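You operate a simulated robot arm through the tools that you are given. There is no shell and no other tool.

The job below is to be done with a simulated robot arm. You get a single attempt, and the scene is never put back.

JOB
Brush plate 95 in the teal holder, lay film on it and roll it down.
Fine: black brush, put back; film with the green tab; park the roller carriage again. Set down upright: black brush.

The check looks at the end state, three seconds after you hand in, the way a careful person would. Anything else that was tipped, shoved, dropped, spilled or broken makes it a failure.

ROBOT AND FRAMES
A 6-joint arm with a two-finger gripper, fixed in place. Base frame: the origin is at the foot of the arm, x ahead of it, y to its left, z up; the work surface is at about z = 0.85. Lengths are in m, angles in rad, forces in N, time in s.
Its first joint turns from -2.897 to 2.897 rad. Payload 3.43 kg.
The tool frame sits at the grasp point between the pads (the TCP): z along the fingers, y along the line on which they close. The tips reach 0.02 m beyond it. Largest opening 0.19 m; the body of the gripper starts 0.248 m behind the TCP.
Orientation is told as [roll, pitch, yaw] about the base's x, y, z axes, in that order, counted from this pose: with the fingers straight down and closing along the base's y, the tool's x points along the base's -x, its y along +y and its z along -z.

CONTROLS
- The arm moves only by the tool play_rows. Its argument "plan" is one flat list of numbers, 6 for each row, row after row: the shift along the tool's x, y, z in m, then the turn, a rotation vector about the tool's x, y, z in rad. In form: [tx, ty, tz, ax, ay, az, tx, ty, tz, ax, ay, az, ...]. A call has 1 to 20 rows; each row shifts and turns the commanded pose from where the row before left it, along the tool's axes as they then stand. "gripper" is the finger opening in m, from 0 to 0.19, set as the call begins (left out, the last holds). Rows are played at 5 a second. More than 0.05 m and 0.15 rad between two rows, or a gripper value outside its range, and nothing of the call is played. Where a pose cannot be reached the arm comes as near as it can. A force on the tool above 90 N (or 10 N above the force at the start of the call, whichever is more), or a blocked arm, ends the call early, and 0.2 s more pass. The fingers move at their own pace (about 0.153 m/s each) and stop on an object; they squeeze with about 23 N. The grip force told is the motor's: it shows also when the fingers shut on nothing. Time passes only in rows, and 0.2 s behind the last, so rows that do not move let the fingers close. The reply holds the time, the measured pose of the TCP, the force on the tool along the base axes, the opening and the grip force, in the units named above and with some noise, with the torque about the TCP (base axes, N m) and any sound that the robot's microphone picked up.
- Cameras (640 x 400 px; columns grow to the right, rows downward): "scene" is fixed at [0.3999, -0.5005, 1.6181]; the picture's right is [0.67, -0.75, 0.00], its down [0.38, 0.34, -0.86] and it looks along [0.64, 0.57, 0.51] (base axes); focal length 214 px, centre (320, 200). "wrist" rides on the gripper at [0.07, -0.008, -0.288] in the tool frame; the picture's right is [0.12, 0.99, 0.00], its down [-0.96, 0.12, -0.25] and it looks along [-0.25, 0.03, 0.97] (tool axes); focal length 261 px, centre (320, 200). There is no depth. A picture from a camera that has moved, and an enlarged one, comes with that camera's place and axes in the base frame and with its lens.
- camera(camera): a new picture of that camera. The clock stands still meanwhile.
- raise_lower(by): slides the trunk up (or, below 0, down) by that many m; the arm rides with it, the base frame stays. It gives what a move gives, with no picture.
- close_up(camera, box): a new picture of the part [left, top, right, bottom] of that camera's present view, enlarged. The clock stands still meanwhile.
- sign_off(): hands the job in; it is judged then, once.

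Places have to be worked out from the pictures, the camera data and where the tool is seen. Open the gripper and draw the arm clear of the work before you hand the job in, unless the task says otherwise.

The tools are called as name(argument=value, ...) on one line, values as JSON. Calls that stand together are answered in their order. play_rows: Moves the arm, as the interface text tells. Its arguments: {"type":"object","properties":{"plan":{"type":"array","items":{"type":"number"}},"gripper":{"type":"number"}},"required":["plan"]} The other tools are called the same way: raise_lower (by) slides the trunk up or down; camera (camera) takes a picture; close_up (camera, box) takes an enlarged picture of a part of a camera's view; sign_off () hands the job in.

At the start:

```text
clock: 0.0
ee_pos: [0.2005, -0.6804, 1.3144]
ee_rot: [0.0, 0.0, -0.001]
ft_force: [0.2, 0.0, -0.8]
wrist_torque: [-0.01, 0.05, -0.02]
grip_width: 0.1901
grip_force: 0.2
trunk travel left (down, up): [-0.275, 0.165]
```

scene: 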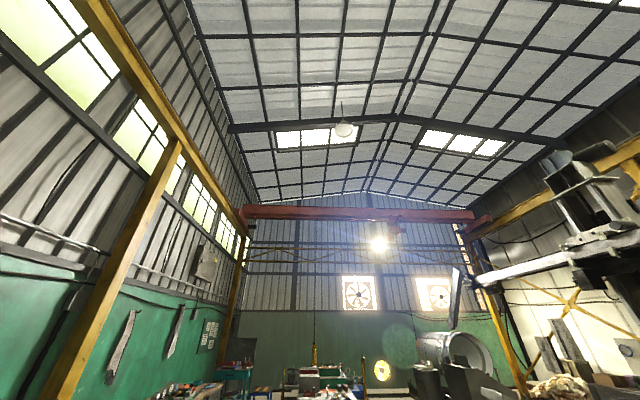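
wrist: 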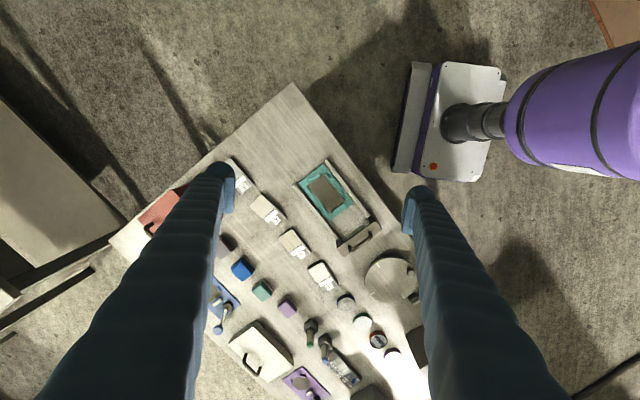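

The scene camera faces the roof, so only the wrist camera is useful here. I take enlarged views of the table from the wrist.

close_up(camera="wrist", box=[220, 140, 420, 265])

close_up(camera="wrist", box=[200, 240, 440, 400])

close_up(camera="scene", box=[160, 300, 480, 400])

```text
3.20 times, centred on (320, 202) of wrist
camera zoom: at [0.1306, -0.688, 1.6035], right [-0.12, 0.99, 0.0], down [0.96, 0.12, 0.25], along [0.25, 0.03, -0.97], focal length 834 px, centre (320, 192)
```

zoom: 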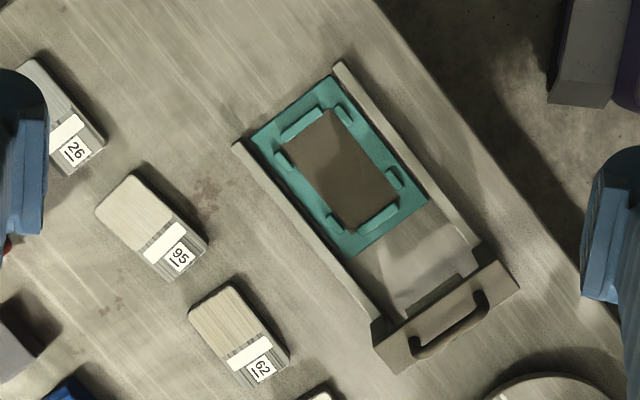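

```text
2.50 times, centred on (320, 320) of wrist
camera zoom: at [0.1306, -0.688, 1.6035], right [-0.12, 0.99, 0.0], down [0.96, 0.12, 0.25], along [0.25, 0.03, -0.97], focal length 652 px, centre (320, -100)
```

zoom: 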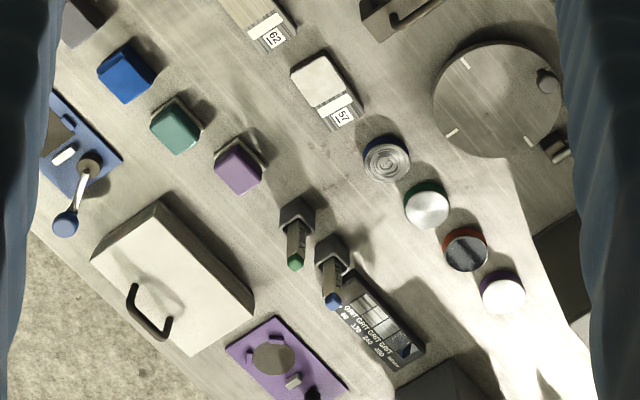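

```text
2.00 times, centred on (320, 350) of scene
camera zoom: at [0.3999, -0.5005, 1.6181], right [0.67, -0.75, 0.0], down [0.38, 0.34, -0.86], along [0.64, 0.57, 0.51], focal length 429 px, centre (320, -100)
```

zoom: 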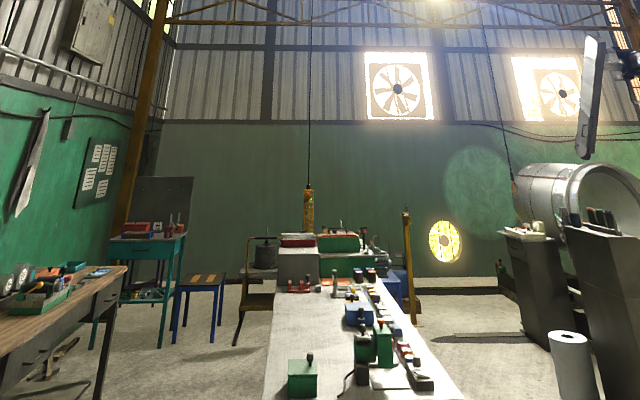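

The teal holder sits near (0.30, -0.65) in a railed bed with a handle-like bar. I look at more parts at higher zoom to identify tools.

close_up(camera="wrist", box=[285, 150, 395, 260])

close_up(camera="wrist", box=[225, 160, 345, 235])

close_up(camera="wrist", box=[200, 240, 320, 320])

close_up(camera="wrist", box=[280, 300, 420, 400])

close_up(camera="wrist", box=[100, 150, 230, 260])

```text
3.64 times, centred on (340, 205) of wrist
camera zoom: at [0.1306, -0.688, 1.6035], right [-0.12, 0.99, 0.0], down [0.96, 0.12, 0.25], along [0.25, 0.03, -0.97], focal length 948 px, centre (247, 182)
```

zoom: 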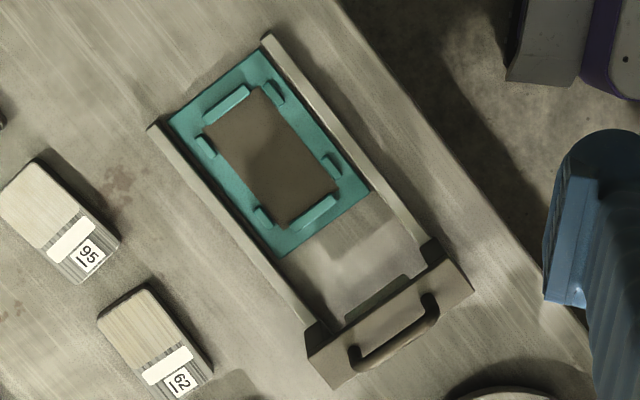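

```text
5.33 times, centred on (285, 198) of wrist
camera zoom: at [0.1306, -0.688, 1.6035], right [-0.12, 0.99, 0.0], down [0.96, 0.12, 0.25], along [0.25, 0.03, -0.97], focal length 1390 px, centre (507, 213)
```

zoom: 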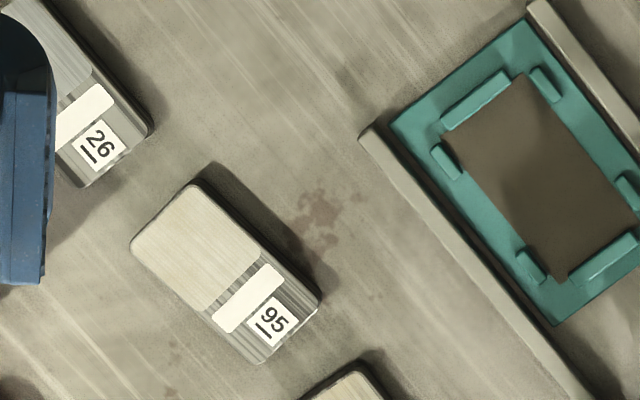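

```text
5.00 times, centred on (260, 280) of wrist
camera zoom: at [0.1306, -0.688, 1.6035], right [-0.12, 0.99, 0.0], down [0.96, 0.12, 0.25], along [0.25, 0.03, -0.97], focal length 1303 px, centre (620, -200)
```

zoom: 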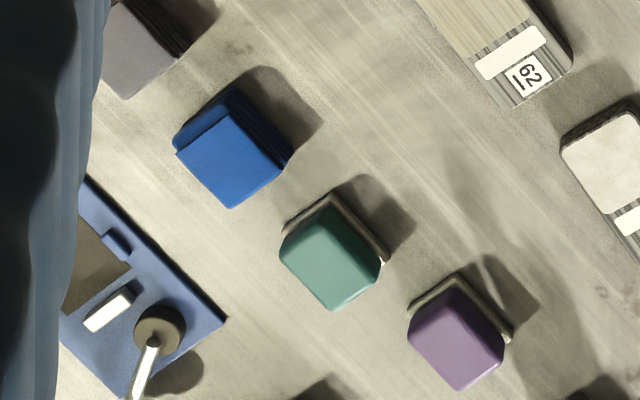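

```text
4.00 times, centred on (350, 350) of wrist
camera zoom: at [0.1306, -0.688, 1.6035], right [-0.12, 0.99, 0.0], down [0.96, 0.12, 0.25], along [0.25, 0.03, -0.97], focal length 1043 px, centre (200, -400)
```

zoom: 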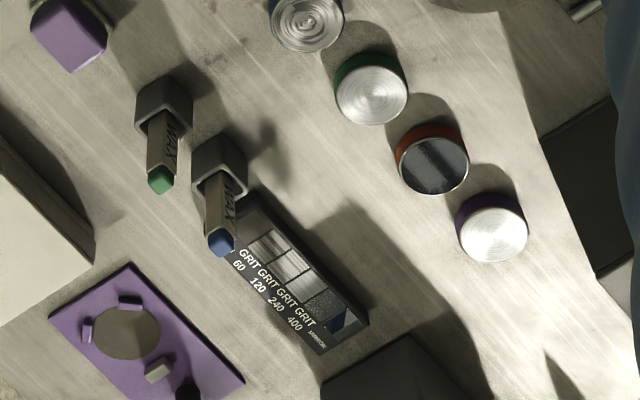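

```text
3.64 times, centred on (165, 205) of wrist
camera zoom: at [0.1306, -0.688, 1.6035], right [-0.12, 0.99, 0.0], down [0.96, 0.12, 0.25], along [0.25, 0.03, -0.97], focal length 948 px, centre (884, 182)
```

zoom: 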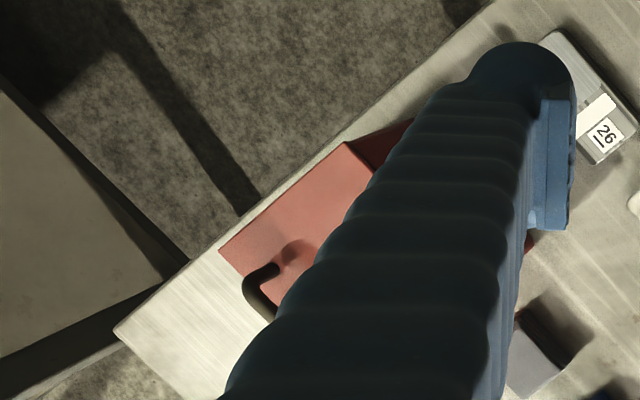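

Numbered plates (26, 95, 62, 57) lie left of the holder; no brushes or films seen yet. I move the hand about +0.3 x, +0.15 y at the same height to see the remainder of the bench.

play_rows(plan=[-0.043, 0.021, 0, 0, 0, 0, -0.043, 0.021, 0, 0, 0, 0, -0.043, 0.021, 0, 0, 0, 0, -0.043, 0.021, 0, 0, 0, 0, -0.043, 0.021, 0, 0, 0, 0, -0.043, 0.021, 0, 0, 0, 0, -0.043, 0.021, 0, 0, 0, 0])

camera(camera="wrist")

```text
clock: 1.6
ee_pos: [0.5054, -0.5301, 1.3145]
ee_rot: [0.0, 0.002, 0.0]
ft_force: [-0.1, -0.4, 0.6]
wrist_torque: [-0.03, 0.09, 0.01]
grip_width: 0.19
grip_force: 0.0
trunk travel left (down, up): [-0.275, 0.165]
```

```text
taken
camera wrist: at [0.4365, -0.5388, 1.6037], right [-0.12, 0.99, 0.0], down [0.96, 0.12, 0.25], along [0.24, 0.03, -0.97], focal length 261 px, centre (320, 200)
```

wrist: 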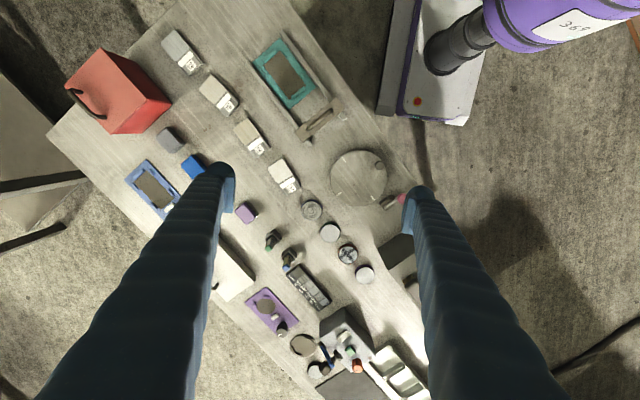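

Now a box with coloured items and trays appear at the lower end. I zoom on them.

close_up(camera="wrist", box=[270, 290, 430, 400])

close_up(camera="wrist", box=[290, 140, 420, 230])

close_up(camera="wrist", box=[235, 220, 375, 310])

```text
3.64 times, centred on (350, 345) of wrist
camera zoom: at [0.4365, -0.5388, 1.6037], right [-0.12, 0.99, 0.0], down [0.96, 0.12, 0.25], along [0.24, 0.03, -0.97], focal length 948 px, centre (211, -327)
```

zoom: 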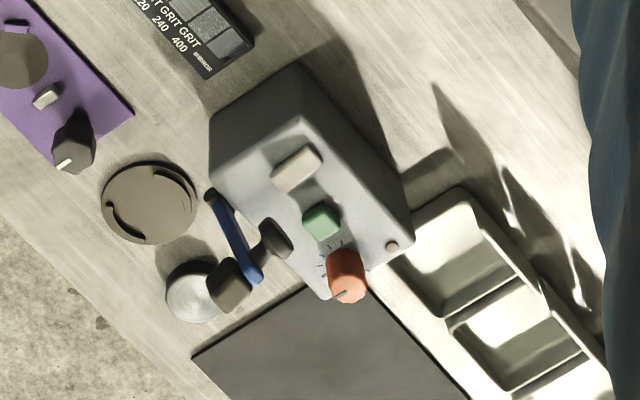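

```text
4.44 times, centred on (355, 185) of wrist
camera zoom: at [0.4365, -0.5388, 1.6037], right [-0.12, 0.99, 0.0], down [0.96, 0.12, 0.25], along [0.24, 0.03, -0.97], focal length 1158 px, centre (164, 267)
```

zoom: 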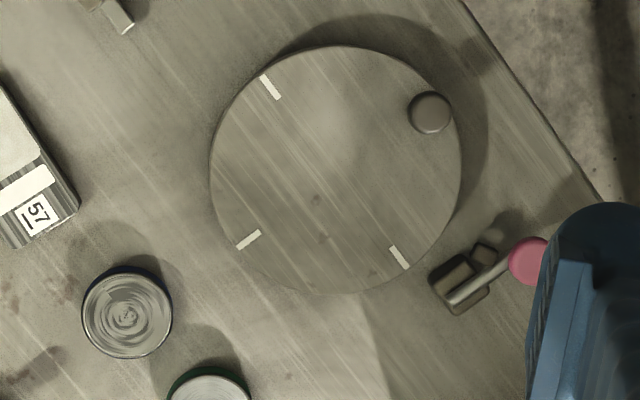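

```text
4.44 times, centred on (305, 265) of wrist
camera zoom: at [0.4365, -0.5388, 1.6037], right [-0.12, 0.99, 0.0], down [0.96, 0.12, 0.25], along [0.24, 0.03, -0.97], focal length 1158 px, centre (387, -89)
```

zoom: 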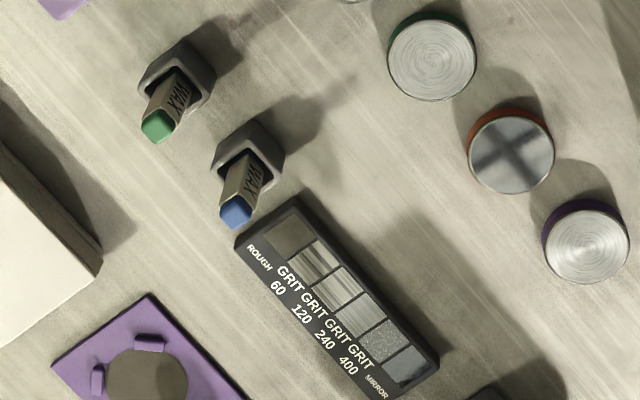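

More of the bench lies further along; I continue in the same direction to see where brushes and films are.

play_rows(plan=[-0.035, 0.03, 0, 0, 0, 0, -0.035, 0.03, 0, 0, 0, 0, -0.035, 0.03, 0, 0, 0, 0, -0.035, 0.03, 0, 0, 0, 0, -0.035, 0.03, 0, 0, 0, 0, -0.035, 0.03, 0, 0, 0, 0, -0.035, 0.03, 0, 0, 0, 0])

camera(camera="wrist")

```text
clock: 3.2
ee_pos: [0.7472, -0.3226, 1.3135]
ee_rot: [0.0, 0.002, 0.001]
ft_force: [-0.3, 0.1, 0.2]
wrist_torque: [-0.08, 0.1, 0.01]
grip_width: 0.1902
grip_force: 0.1
trunk travel left (down, up): [-0.275, 0.165]
```

```text
taken
camera wrist: at [0.6782, -0.3296, 1.6018], right [-0.12, 0.99, 0.0], down [0.96, 0.12, 0.25], along [0.24, 0.03, -0.97], focal length 261 px, centre (320, 200)
```

wrist: 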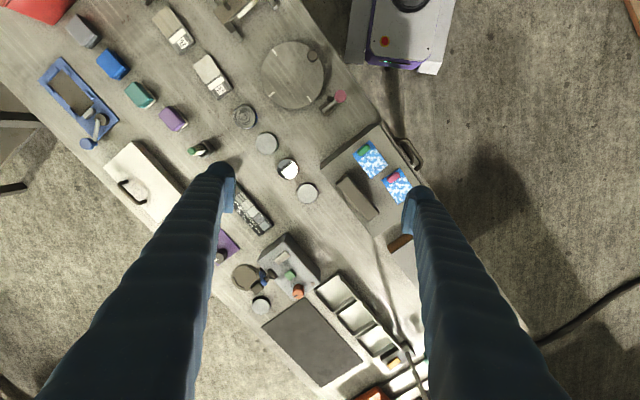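

The films (blue-white sheets with green and pink tabs) appear on a dark tray. I zoom in there and at the bottom.

close_up(camera="wrist", box=[310, 110, 440, 260])

close_up(camera="wrist", box=[320, 310, 440, 400])

play_rows(plan=[-0.015, 0.045, 0, 0, 0, 0, -0.015, 0.045, 0, 0, 0, 0, -0.015, 0.045, 0, 0, 0, 0, -0.015, 0.045, 0, 0, 0, 0, -0.015, 0.045, 0, 0, 0, 0, -0.015, 0.045, 0, 0, 0, 0])

camera(camera="wrist")

```text
2.67 times, centred on (375, 185) of wrist
camera zoom: at [0.6782, -0.3296, 1.6018], right [-0.12, 0.99, 0.0], down [0.96, 0.12, 0.25], along [0.24, 0.03, -0.97], focal length 695 px, centre (173, 240)
```

zoom: 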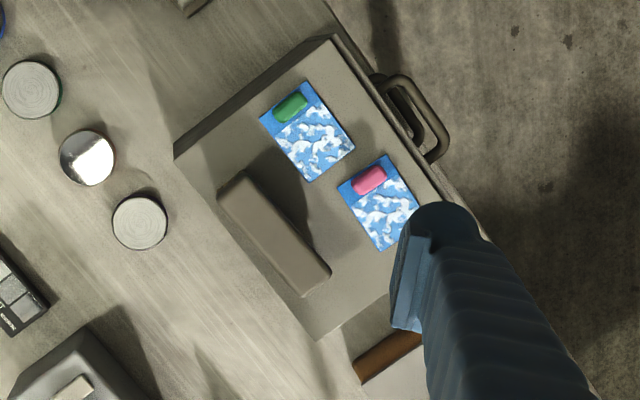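

```text
4.44 times, centred on (380, 355) of wrist
camera zoom: at [0.6782, -0.3296, 1.6018], right [-0.12, 0.99, 0.0], down [0.96, 0.12, 0.25], along [0.24, 0.03, -0.97], focal length 1158 px, centre (53, -489)
```

zoom: 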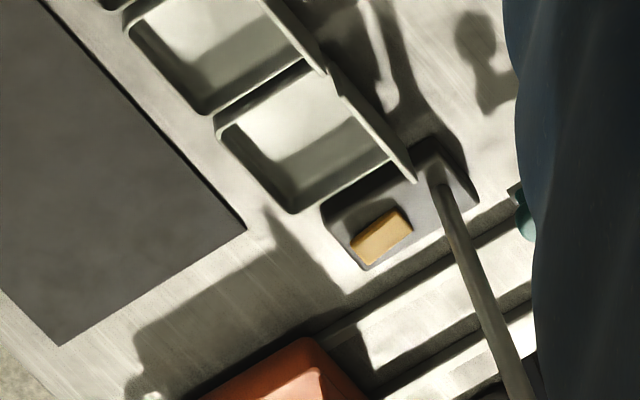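

```text
clock: 4.6
ee_pos: [0.8371, -0.0505, 1.3144]
ee_rot: [0.0, 0.002, 0.001]
ft_force: [0.0, 0.4, 0.7]
wrist_torque: [-0.05, 0.05, -0.02]
grip_width: 0.19
grip_force: 0.1
trunk travel left (down, up): [-0.275, 0.165]
```

```text
taken
camera wrist: at [0.7677, -0.0581, 1.6032], right [-0.12, 0.99, 0.0], down [0.96, 0.12, 0.25], along [0.24, 0.03, -0.97], focal length 261 px, centre (320, 200)
```

wrist: 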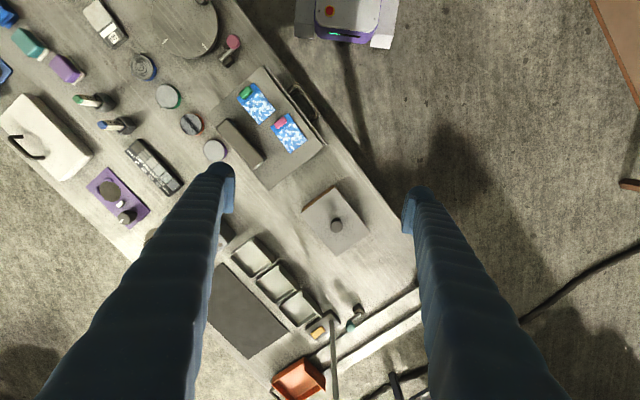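

Here I see a square block with a knob and further items; I zoom to find the brushes.

close_up(camera="wrist", box=[280, 170, 420, 270])

close_up(camera="wrist", box=[260, 280, 440, 400])

close_up(camera="wrist", box=[190, 20, 340, 190])

close_up(camera="wrist", box=[0, 0, 160, 100])

```text
4.00 times, centred on (350, 220) of wrist
camera zoom: at [0.7677, -0.0581, 1.6032], right [-0.12, 0.99, 0.0], down [0.96, 0.12, 0.25], along [0.24, 0.03, -0.97], focal length 1043 px, centre (200, 120)
```

zoom: 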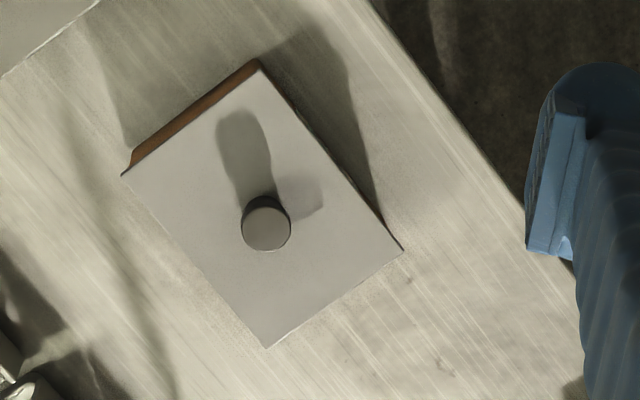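

```text
3.33 times, centred on (350, 340) of wrist
camera zoom: at [0.7677, -0.0581, 1.6032], right [-0.12, 0.99, 0.0], down [0.96, 0.12, 0.25], along [0.24, 0.03, -0.97], focal length 869 px, centre (220, -267)
```

zoom: 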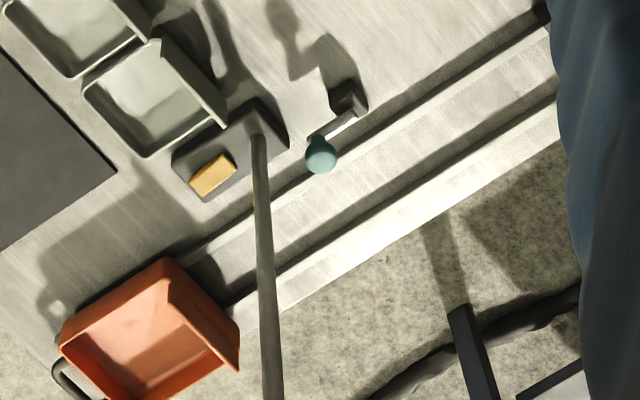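

```text
2.35 times, centred on (265, 105) of wrist
camera zoom: at [0.7677, -0.0581, 1.6032], right [-0.12, 0.99, 0.0], down [0.96, 0.12, 0.25], along [0.24, 0.03, -0.97], focal length 613 px, centre (449, 424)
```

zoom: 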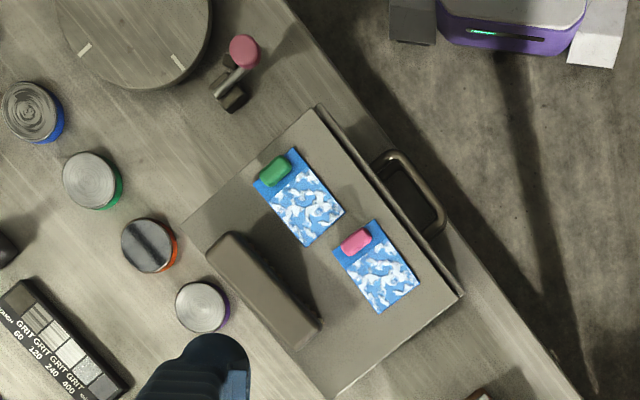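

```text
4.00 times, centred on (80, 50) of wrist
camera zoom: at [0.7677, -0.0581, 1.6032], right [-0.12, 0.99, 0.0], down [0.96, 0.12, 0.25], along [0.24, 0.03, -0.97], focal length 1043 px, centre (1280, 800)
```

zoom: 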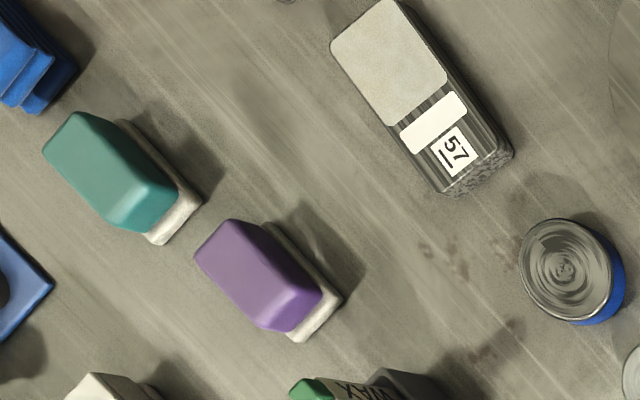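

No brush clearly seen yet. I move back over the pink-ended object and tray, and lower a bit for a closer look.

play_rows(plan=[0.03, -0.035, 0.01, 0, 0, 0, 0.03, -0.035, 0.01, 0, 0, 0, 0.03, -0.035, 0.01, 0, 0, 0, 0.03, -0.035, 0.01, 0, 0, 0, 0.03, -0.035, 0.01, 0, 0, 0, 0.03, -0.035, 0.01, 0, 0, 0, 0.03, -0.035, 0.01, 0, 0, 0])

camera(camera="wrist")

close_up(camera="wrist", box=[310, 100, 450, 200])

```text
clock: 6.2
ee_pos: [0.6257, -0.3003, 1.2462]
ee_rot: [0.001, -0.001, 0.001]
ft_force: [-0.2, -0.1, -0.8]
wrist_torque: [0.05, -0.06, 0.01]
grip_width: 0.1898
grip_force: 0.0
trunk travel left (down, up): [-0.275, 0.165]
```

```text
taken
camera wrist: at [0.5549, -0.3088, 1.5348], right [-0.12, 0.99, 0.0], down [0.96, 0.12, 0.25], along [0.25, 0.03, -0.97], focal length 261 px, centre (320, 200)
```

wrist: 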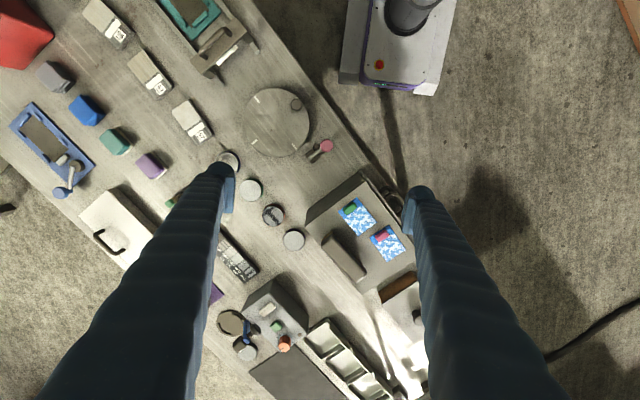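

```text
4.00 times, centred on (380, 150) of wrist
camera zoom: at [0.5549, -0.3088, 1.5348], right [-0.12, 0.99, 0.0], down [0.96, 0.12, 0.25], along [0.25, 0.03, -0.97], focal length 1043 px, centre (80, 400)
```

zoom: 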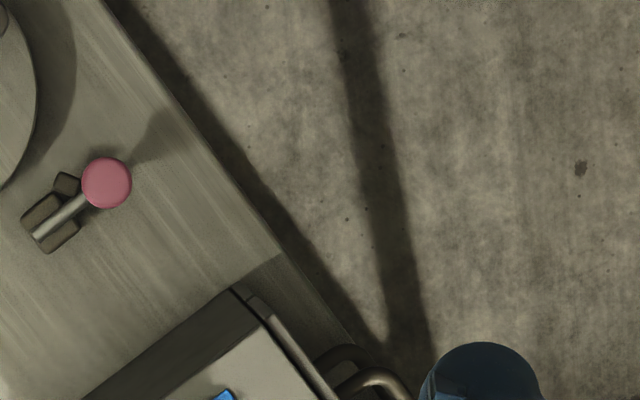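

The film box looks like a drawer cabinet with a front handle. I zoom in on the drawer box and on the roller bed.

close_up(camera="wrist", box=[290, 160, 430, 310])

close_up(camera="wrist", box=[140, 0, 340, 100])

close_up(camera="wrist", box=[0, 40, 180, 220])

close_up(camera="wrist", box=[320, 260, 440, 400])

```text
2.67 times, centred on (360, 235) of wrist
camera zoom: at [0.5549, -0.3088, 1.5348], right [-0.12, 0.99, 0.0], down [0.96, 0.12, 0.25], along [0.25, 0.03, -0.97], focal length 695 px, centre (213, 107)
```

zoom: 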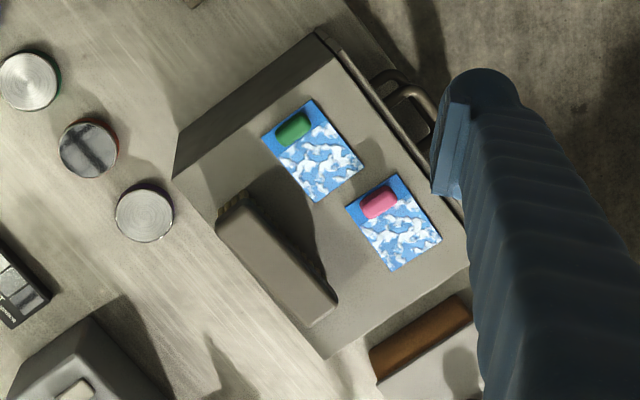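

```text
3.20 times, centred on (240, 50) of wrist
camera zoom: at [0.5549, -0.3088, 1.5348], right [-0.12, 0.99, 0.0], down [0.96, 0.12, 0.25], along [0.25, 0.03, -0.97], focal length 834 px, centre (576, 680)
```

zoom: 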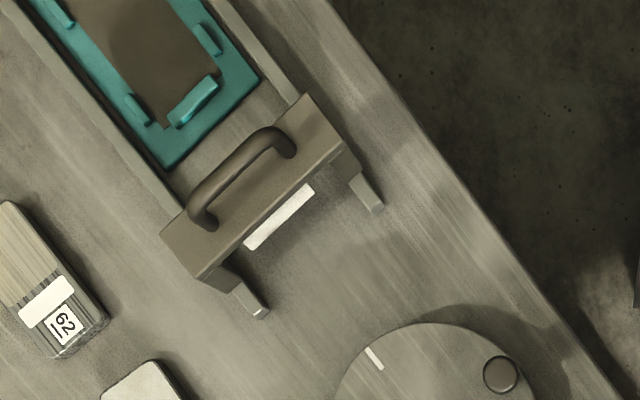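

```text
2.22 times, centred on (90, 130) of wrist
camera zoom: at [0.5549, -0.3088, 1.5348], right [-0.12, 0.99, 0.0], down [0.96, 0.12, 0.25], along [0.25, 0.03, -0.97], focal length 579 px, centre (831, 356)
```

zoom: 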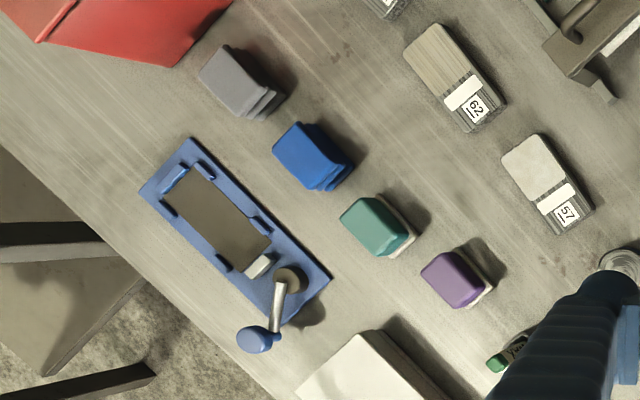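

```text
2.86 times, centred on (380, 330) of wrist
camera zoom: at [0.5549, -0.3088, 1.5348], right [-0.12, 0.99, 0.0], down [0.96, 0.12, 0.25], along [0.25, 0.03, -0.97], focal length 745 px, centre (149, -171)
```

zoom: 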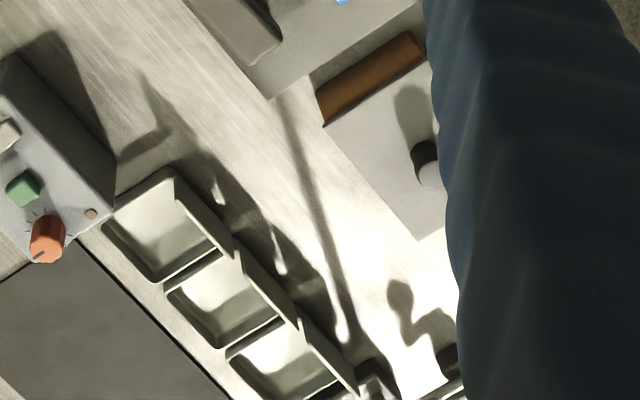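

The bar on top of the cabinet seems to have a bristle-like pattern on its side. I zoom further on it.

close_up(camera="wrist", box=[315, 225, 375, 285])

close_up(camera="wrist", box=[335, 190, 415, 270])

```text
6.67 times, centred on (345, 255) of wrist
camera zoom: at [0.5549, -0.3088, 1.5348], right [-0.12, 0.99, 0.0], down [0.96, 0.12, 0.25], along [0.25, 0.03, -0.97], focal length 1738 px, centre (153, -167)
```

zoom: 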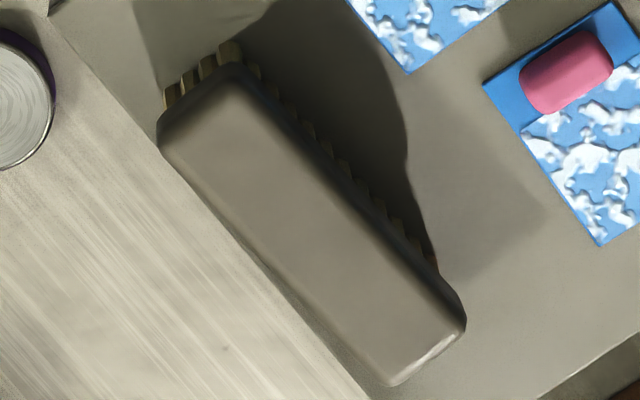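

```text
5.00 times, centred on (375, 230) of wrist
camera zoom: at [0.5549, -0.3088, 1.5348], right [-0.12, 0.99, 0.0], down [0.96, 0.12, 0.25], along [0.25, 0.03, -0.97], focal length 1303 px, centre (45, 50)
```

zoom: 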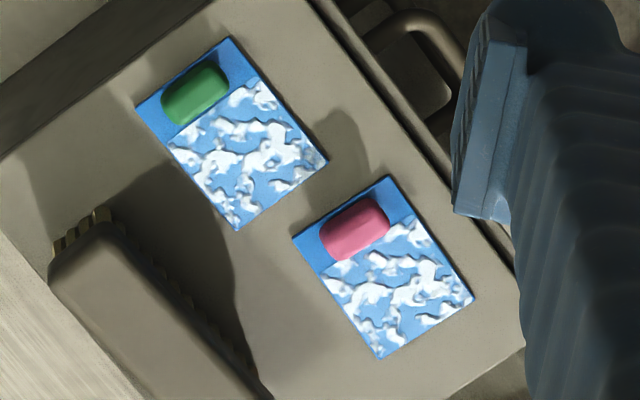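

The block on the cabinet is the bristle brush (the black brush, glossy), and the green-tab film is beside it. Now I go over plate 95 and the teal holder with the hand yawed 45° for a square, closer view.

play_rows(plan=[0.027, -0.041, 0.009, 0, 0, 0, 0.027, -0.041, 0.009, 0, 0, 0, 0.027, -0.041, 0.009, 0, 0, 0, 0.027, -0.041, 0.009, 0, 0, 0, 0.027, -0.041, 0.009, 0, 0, 0, 0.027, -0.041, 0.009, 0, 0, 0, 0.027, -0.041, 0.009, 0, 0, 0, 0.027, -0.041, 0.009, 0, 0, 0, 0.027, -0.041, 0.009, 0, 0, 0, 0.027, -0.041, 0.009, 0, 0, 0, 0.027, -0.041, 0.009, 0, 0, 0, 0, 0, 0, 0, 0, -0.131, 0, 0, 0, 0, 0, -0.131, 0, 0, 0, 0, 0, -0.131, 0, 0, 0, 0, 0, -0.131, 0, 0, 0, 0, 0, -0.131, 0, 0, 0, 0, 0, -0.131])

camera(camera="wrist")

```text
clock: 9.8
ee_pos: [0.3299, -0.749, 1.1454]
ee_rot: [0.001, 0.001, 0.789]
ft_force: [-0.1, -0.9, -0.5]
wrist_torque: [0.04, 0.0, 0.03]
grip_width: 0.19
grip_force: 0.1
trunk travel left (down, up): [-0.275, 0.165]
```

```text
taken
camera wrist: at [0.2862, -0.8047, 1.4345], right [-0.79, 0.62, 0.0], down [0.6, 0.76, 0.25], along [0.15, 0.2, -0.97], focal length 261 px, centre (320, 200)
```

wrist: 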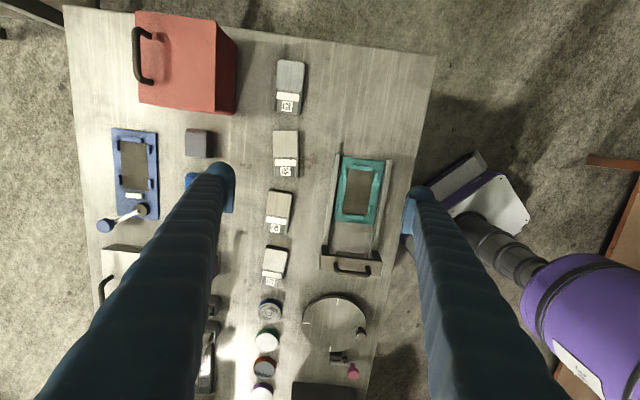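

Nice square view of both. I zoom in on plate 95 and the holder bed for dimensions and orientation.

close_up(camera="wrist", box=[250, 120, 330, 190])

close_up(camera="wrist", box=[310, 140, 410, 290])

close_up(camera="wrist", box=[330, 145, 400, 230])

```text
5.71 times, centred on (290, 155) of wrist
camera zoom: at [0.2862, -0.8047, 1.4345], right [-0.79, 0.62, 0.0], down [0.6, 0.76, 0.25], along [0.15, 0.2, -0.97], focal length 1489 px, centre (491, 457)
```

zoom: 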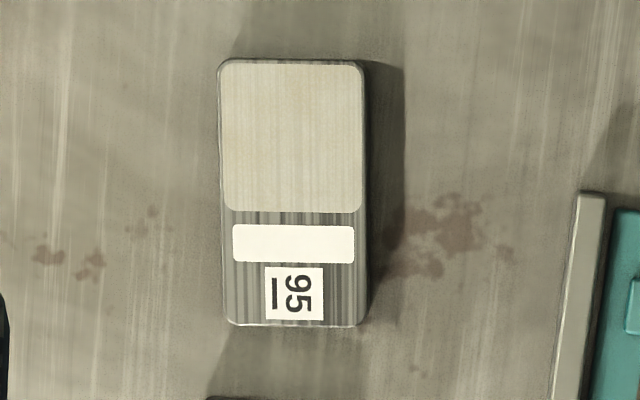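

```text
2.67 times, centred on (360, 215) of wrist
camera zoom: at [0.2862, -0.8047, 1.4345], right [-0.79, 0.62, 0.0], down [0.6, 0.76, 0.25], along [0.15, 0.2, -0.97], focal length 695 px, centre (213, 160)
```

zoom: 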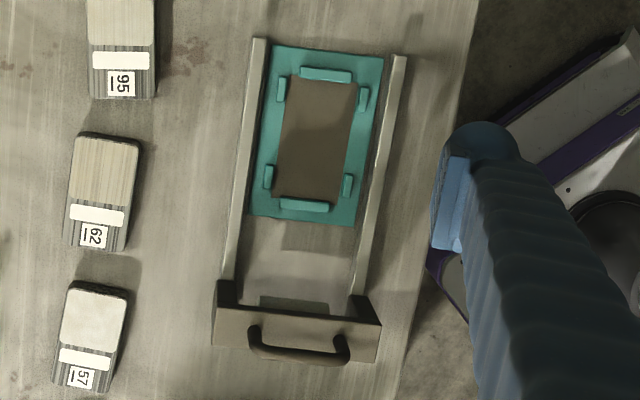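

```text
4.71 times, centred on (365, 188) of wrist
camera zoom: at [0.2862, -0.8047, 1.4345], right [-0.79, 0.62, 0.0], down [0.6, 0.76, 0.25], along [0.15, 0.2, -0.97], focal length 1227 px, centre (108, 259)
```

zoom: 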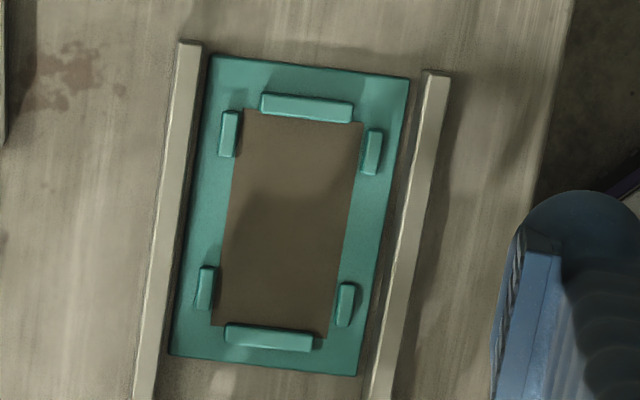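

Plate 95: centre about (0.372, -0.815), long axis heading ≈ 51.6°; holder recess centre about (0.299, -0.649), heading ≈ 45.3°. I narrow the fingers to 0.10 and hover over the plate at z≈1.0 to refine.

play_rows(plan=[0.0043, -0.0191, 0.0363, 0, 0, 0, 0.0043, -0.0191, 0.0363, 0, 0, 0, 0.0043, -0.0191, 0.0363, 0, 0, 0, 0.0043, -0.0191, 0.0363, 0, 0, 0, 0, 0, 0, 0, 0, -0.111, 0, 0, 0, 0, 0, 0], gripper=0.1)

camera(camera="wrist")

close_up(camera="wrist", box=[270, 130, 370, 230])

```text
clock: 11.2
ee_pos: [0.3724, -0.8137, 1.001]
ee_rot: [0.0, -0.001, 0.898]
ft_force: [0.4, -0.2, 0.0]
wrist_torque: [-0.04, 0.05, 0.01]
grip_width: 0.1001
grip_force: 0.0
trunk travel left (down, up): [-0.275, 0.165]
```

```text
taken
camera wrist: at [0.3358, -0.8726, 1.2901], right [-0.85, 0.53, 0.0], down [0.51, 0.82, 0.25], along [0.13, 0.21, -0.97], focal length 261 px, centre (320, 200)
```

wrist: 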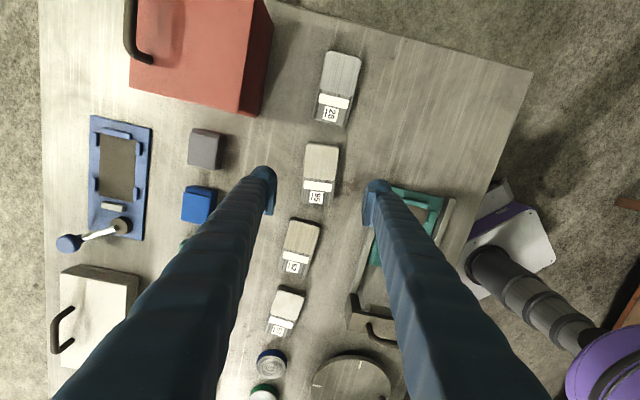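

```text
4.00 times, centred on (320, 180) of wrist
camera zoom: at [0.3358, -0.8726, 1.2901], right [-0.85, 0.53, 0.0], down [0.51, 0.82, 0.25], along [0.13, 0.21, -0.97], focal length 1043 px, centre (320, 280)
```

zoom: 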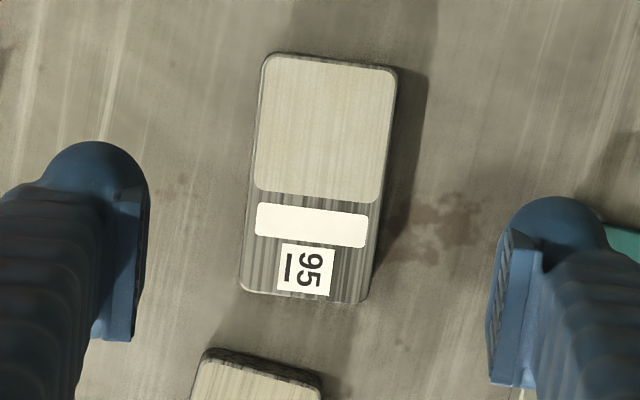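

The plate centre lies about 4.5 mm toward the corner side of my TCP, heading matches yaw. I shift that much and descend with fingers straddling the plate, to TCP z≈0.876.

play_rows(plan=[0.0043, -0.001, 0.0, 0, 0, -0.003, 0, 0, 0.035, 0, 0, 0, 0, 0, 0.035, 0, 0, 0, 0, 0, 0.03, 0, 0, 0, 0, 0, 0.015, 0, 0, 0, 0, 0, 0.01, 0, 0, 0, 0, 0, 0, 0, 0, 0])

close_up(camera="wrist", box=[240, 130, 400, 230])

```text
clock: 12.8
ee_pos: [0.3694, -0.8181, 0.875]
ee_rot: [0.0, 0.0, 0.9]
ft_force: [1.2, -0.6, -0.3]
wrist_torque: [-0.01, 0.01, 0.01]
grip_width: 0.0998
grip_force: 0.0
trunk travel left (down, up): [-0.275, 0.165]
```

```text
4.00 times, centred on (320, 180) of wrist
camera zoom: at [0.3329, -0.8787, 1.1635], right [-0.85, 0.52, 0.0], down [0.51, 0.83, 0.25], along [0.13, 0.21, -0.97], focal length 1043 px, centre (320, 280)
```

zoom: 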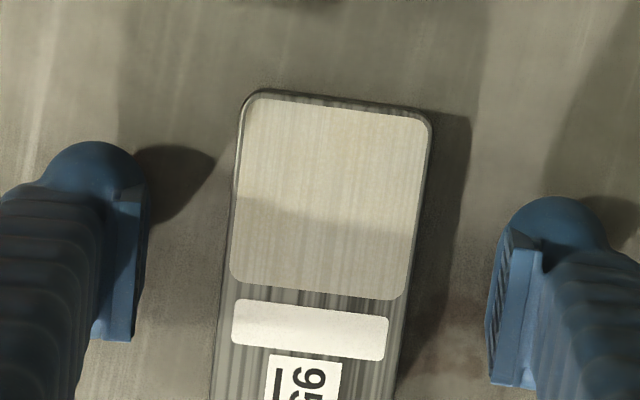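

Well centred sideways. I check the lengthwise centring before closing.

close_up(camera="wrist", box=[260, 140, 380, 260])

```text
3.33 times, centred on (320, 200) of wrist
camera zoom: at [0.3329, -0.8787, 1.1635], right [-0.85, 0.52, 0.0], down [0.51, 0.83, 0.25], along [0.13, 0.21, -0.97], focal length 869 px, centre (320, 200)
```

zoom: 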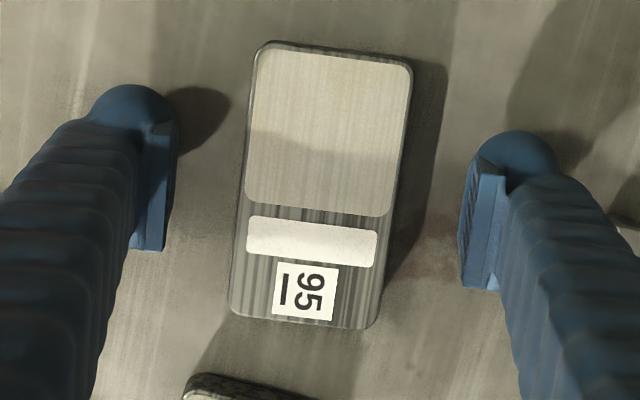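

Centred within 1.5 mm. Close on the plate.

play_rows(plan=[0.0, 0, 0, 0, 0, 0, 0, 0, 0, 0, 0, 0, 0, 0, 0, 0, 0, 0, 0, 0, 0, 0, 0, 0], gripper=0.03)

play_rows(plan=[0, 0, -0.03, 0, 0, 0, 0, 0, -0.04, 0, 0, 0, 0, 0, -0.04, 0, 0, 0])

close_up(camera="wrist", box=[240, 120, 400, 280])

```text
clock: 13.8
ee_pos: [0.3695, -0.8203, 0.8849]
ee_rot: [-0.014, 0.007, 0.9]
ft_force: [5.5, -5.8, 78.5]
wrist_torque: [1.05, 0.86, -0.11]
grip_width: 0.0229
grip_force: 0.1
trunk travel left (down, up): [-0.275, 0.165]
```

```text
clock: 14.6
ee_pos: [0.3688, -0.8179, 0.9868]
ee_rot: [0.0, 0.0, 0.901]
ft_force: [0.1, -0.1, -0.3]
wrist_torque: [-0.01, -0.06, 0.03]
grip_width: 0.0301
grip_force: 0.2
trunk travel left (down, up): [-0.275, 0.165]
```

```text
2.50 times, centred on (320, 200) of wrist
camera zoom: at [0.3322, -0.8784, 1.2749], right [-0.85, 0.52, 0.0], down [0.51, 0.83, 0.25], along [0.13, 0.21, -0.97], focal length 652 px, centre (320, 200)
```

zoom: 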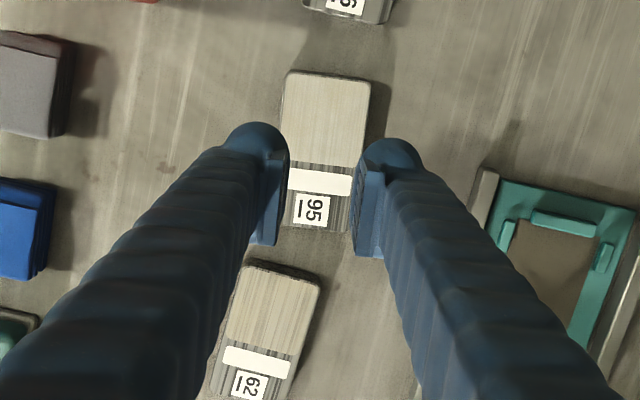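

The fingers rode up over the plate's rounded edge and came off empty; the plate stays on the bench. I reopen to 0.10 and descend a bit deeper, then check position.

play_rows(plan=[0, 0, 0, 0, 0, 0, 0, 0, 0, 0, 0, 0, -0.003, 0, 0.04, 0, 0, 0, 0, 0, 0.04, 0, 0, 0, 0, 0, 0.02, 0, 0, 0, 0, 0, 0.01, 0, 0, 0, 0, 0, 0.003, 0, 0, 0, 0, 0, 0, 0, 0, 0], gripper=0.1)

close_up(camera="wrist", box=[260, 140, 380, 260])

```text
clock: 16.4
ee_pos: [0.3729, -0.8174, 0.8726]
ee_rot: [0.0, 0.0, 0.9]
ft_force: [0.7, 0.0, -0.7]
wrist_torque: [0.01, 0.03, -0.03]
grip_width: 0.0999
grip_force: 0.0
trunk travel left (down, up): [-0.275, 0.165]
```

```text
3.33 times, centred on (320, 200) of wrist
camera zoom: at [0.3357, -0.8762, 1.1615], right [-0.85, 0.52, 0.0], down [0.51, 0.83, 0.25], along [0.13, 0.21, -0.97], focal length 869 px, centre (320, 200)
```

zoom: 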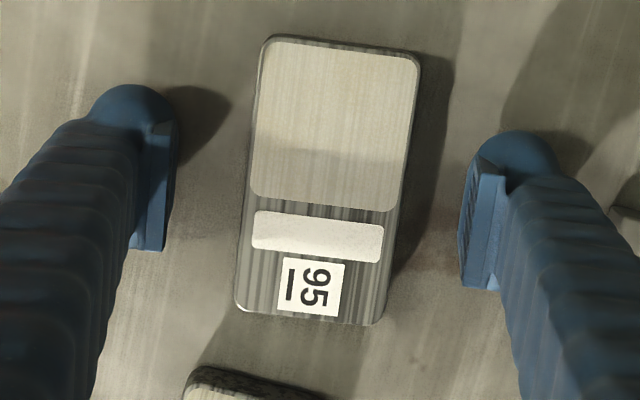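

Plate sits 2 mm to the right of centre; I shift 2 mm and go down 1.5 mm more, feeling for contact.

play_rows(plan=[0, 0.002, 0.0008, 0, 0, 0, 0, 0, 0.0008, 0, 0, 0, 0, 0, 0, 0, 0, 0])

```text
clock: 17.2
ee_pos: [0.3714, -0.8145, 0.8712]
ee_rot: [0.0, 0.0, 0.901]
ft_force: [-0.1, 0.0, 0.3]
wrist_torque: [-0.01, 0.02, -0.01]
grip_width: 0.0997
grip_force: 0.2
trunk travel left (down, up): [-0.275, 0.165]
```

No contact with the bench yet. I close gently to a target just under the plate width and see where the fingers stop.

play_rows(plan=[0, 0, 0, 0, 0, 0, 0, 0, 0, 0, 0, 0, 0, 0, 0, 0, 0, 0], gripper=0.05)

```text
clock: 18.0
ee_pos: [0.3705, -0.8146, 0.872]
ee_rot: [0.001, 0.001, 0.9]
ft_force: [1.9, 0.2, 0.7]
wrist_torque: [-0.01, -0.01, -0.15]
grip_width: 0.0551
grip_force: 22.6
trunk travel left (down, up): [-0.275, 0.165]
```

It grips at 0.055 with full force. I lift slowly.

play_rows(plan=[0, 0, -0.005, 0, 0, 0, 0, 0, -0.01, 0, 0, 0, 0, 0, -0.02, 0, 0, 0, 0, 0, -0.03, 0, 0, 0, 0, 0, -0.03, 0, 0, 0])

close_up(camera="wrist", box=[240, 120, 400, 280])

```text
clock: 19.2
ee_pos: [0.3706, -0.8165, 0.9667]
ee_rot: [0.001, 0.001, 0.9]
ft_force: [0.4, 0.1, -6.0]
wrist_torque: [-0.05, -0.01, -0.01]
grip_width: 0.0554
grip_force: 22.7
trunk travel left (down, up): [-0.275, 0.165]
```

```text
2.50 times, centred on (320, 200) of wrist
camera zoom: at [0.3342, -0.8756, 1.2554], right [-0.85, 0.52, 0.0], down [0.51, 0.83, 0.25], along [0.13, 0.21, -0.97], focal length 652 px, centre (320, 200)
```

zoom: 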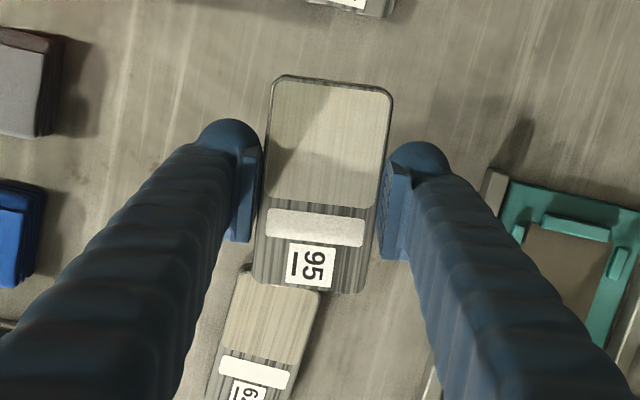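

Plate held well (6 N, centred within ~1 mm). I raise and carry it to just beyond the holder on the carriage side, at z≈1.03, yaw to 45.3°, so the camera sees the holder unobstructed.

play_rows(plan=[0, 0, -0.033, 0, 0, 0, 0, 0, -0.032, 0, 0, 0, -0.0344, 0.0245, 0, 0, 0, 0, -0.0344, 0.0245, 0, 0, 0, 0, -0.0344, 0.0245, 0, 0, 0, 0, -0.0344, 0.0245, 0, 0, 0, 0, -0.0344, 0.0245, 0, 0, 0, 0, -0.0344, 0.0245, 0, 0, 0, 0, 0, 0, 0, 0, 0, 0.109, 0, 0, 0, 0, 0, 0])

camera(camera="wrist")

close_up(camera="wrist", box=[250, 20, 410, 180])

```text
clock: 21.4
ee_pos: [0.3821, -0.5626, 1.0303]
ee_rot: [0.0, 0.0, 0.791]
ft_force: [0.2, -0.5, -5.7]
wrist_torque: [0.07, -0.03, -0.01]
grip_width: 0.0551
grip_force: 23.1
trunk travel left (down, up): [-0.275, 0.165]
```

```text
taken
camera wrist: at [0.3392, -0.6178, 1.3179], right [-0.79, 0.61, 0.0], down [0.59, 0.77, 0.25], along [0.15, 0.2, -0.97], focal length 261 px, centre (320, 200)
```

wrist: 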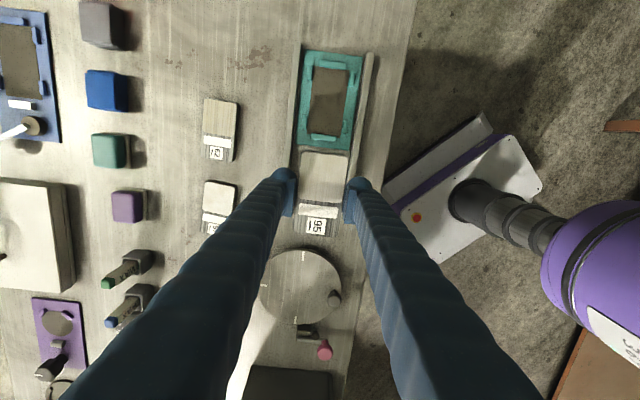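

```text
2.50 times, centred on (330, 100) of wrist
camera zoom: at [0.3392, -0.6178, 1.3179], right [-0.79, 0.61, 0.0], down [0.59, 0.77, 0.25], along [0.15, 0.2, -0.97], focal length 652 px, centre (295, 450)
```

zoom: 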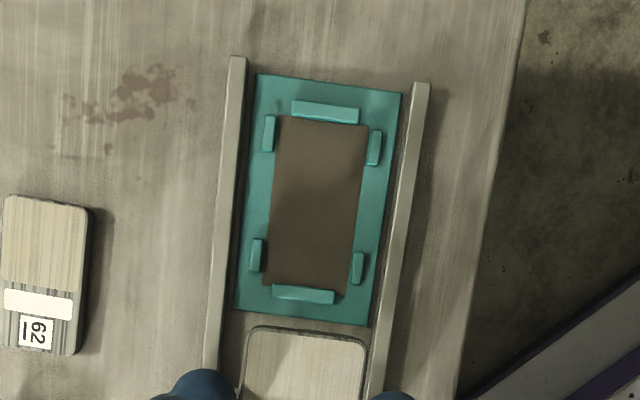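

Clear view of the holder. I enlarge for exact corner pixels.

close_up(camera="wrist", box=[285, 45, 375, 155])

```text
3.64 times, centred on (330, 100) of wrist
camera zoom: at [0.3392, -0.6178, 1.3179], right [-0.79, 0.61, 0.0], down [0.59, 0.77, 0.25], along [0.15, 0.2, -0.97], focal length 948 px, centre (284, 564)
```

zoom: 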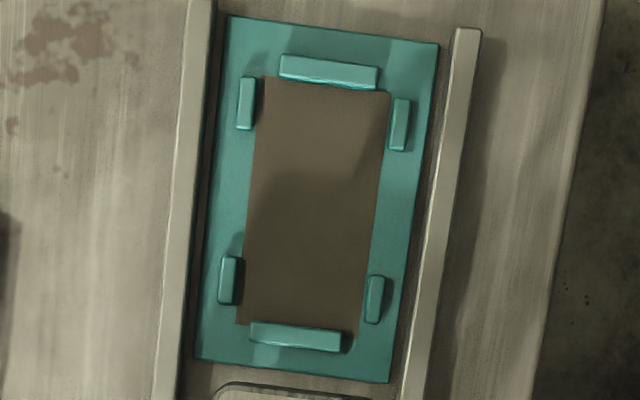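

Holder centre ≈ (0.2997, -0.6478), heading ≈ 45.1°, with ~3 mm play inside its clips. I measure exactly how the plate sits in the fingers.

close_up(camera="wrist", box=[265, 140, 375, 250])

```text
3.64 times, centred on (320, 195) of wrist
camera zoom: at [0.3392, -0.6178, 1.3179], right [-0.79, 0.61, 0.0], down [0.59, 0.77, 0.25], along [0.15, 0.2, -0.97], focal length 948 px, centre (320, 218)
```

zoom: 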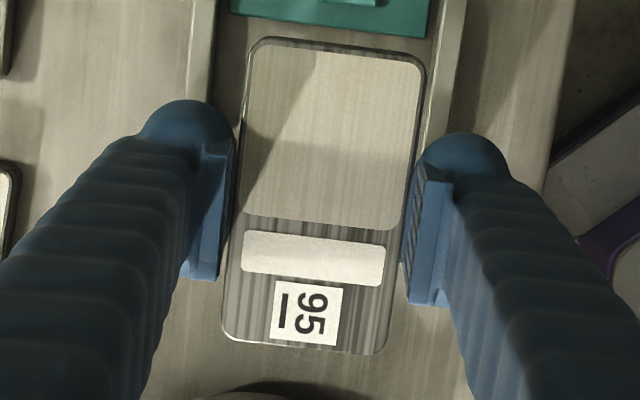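

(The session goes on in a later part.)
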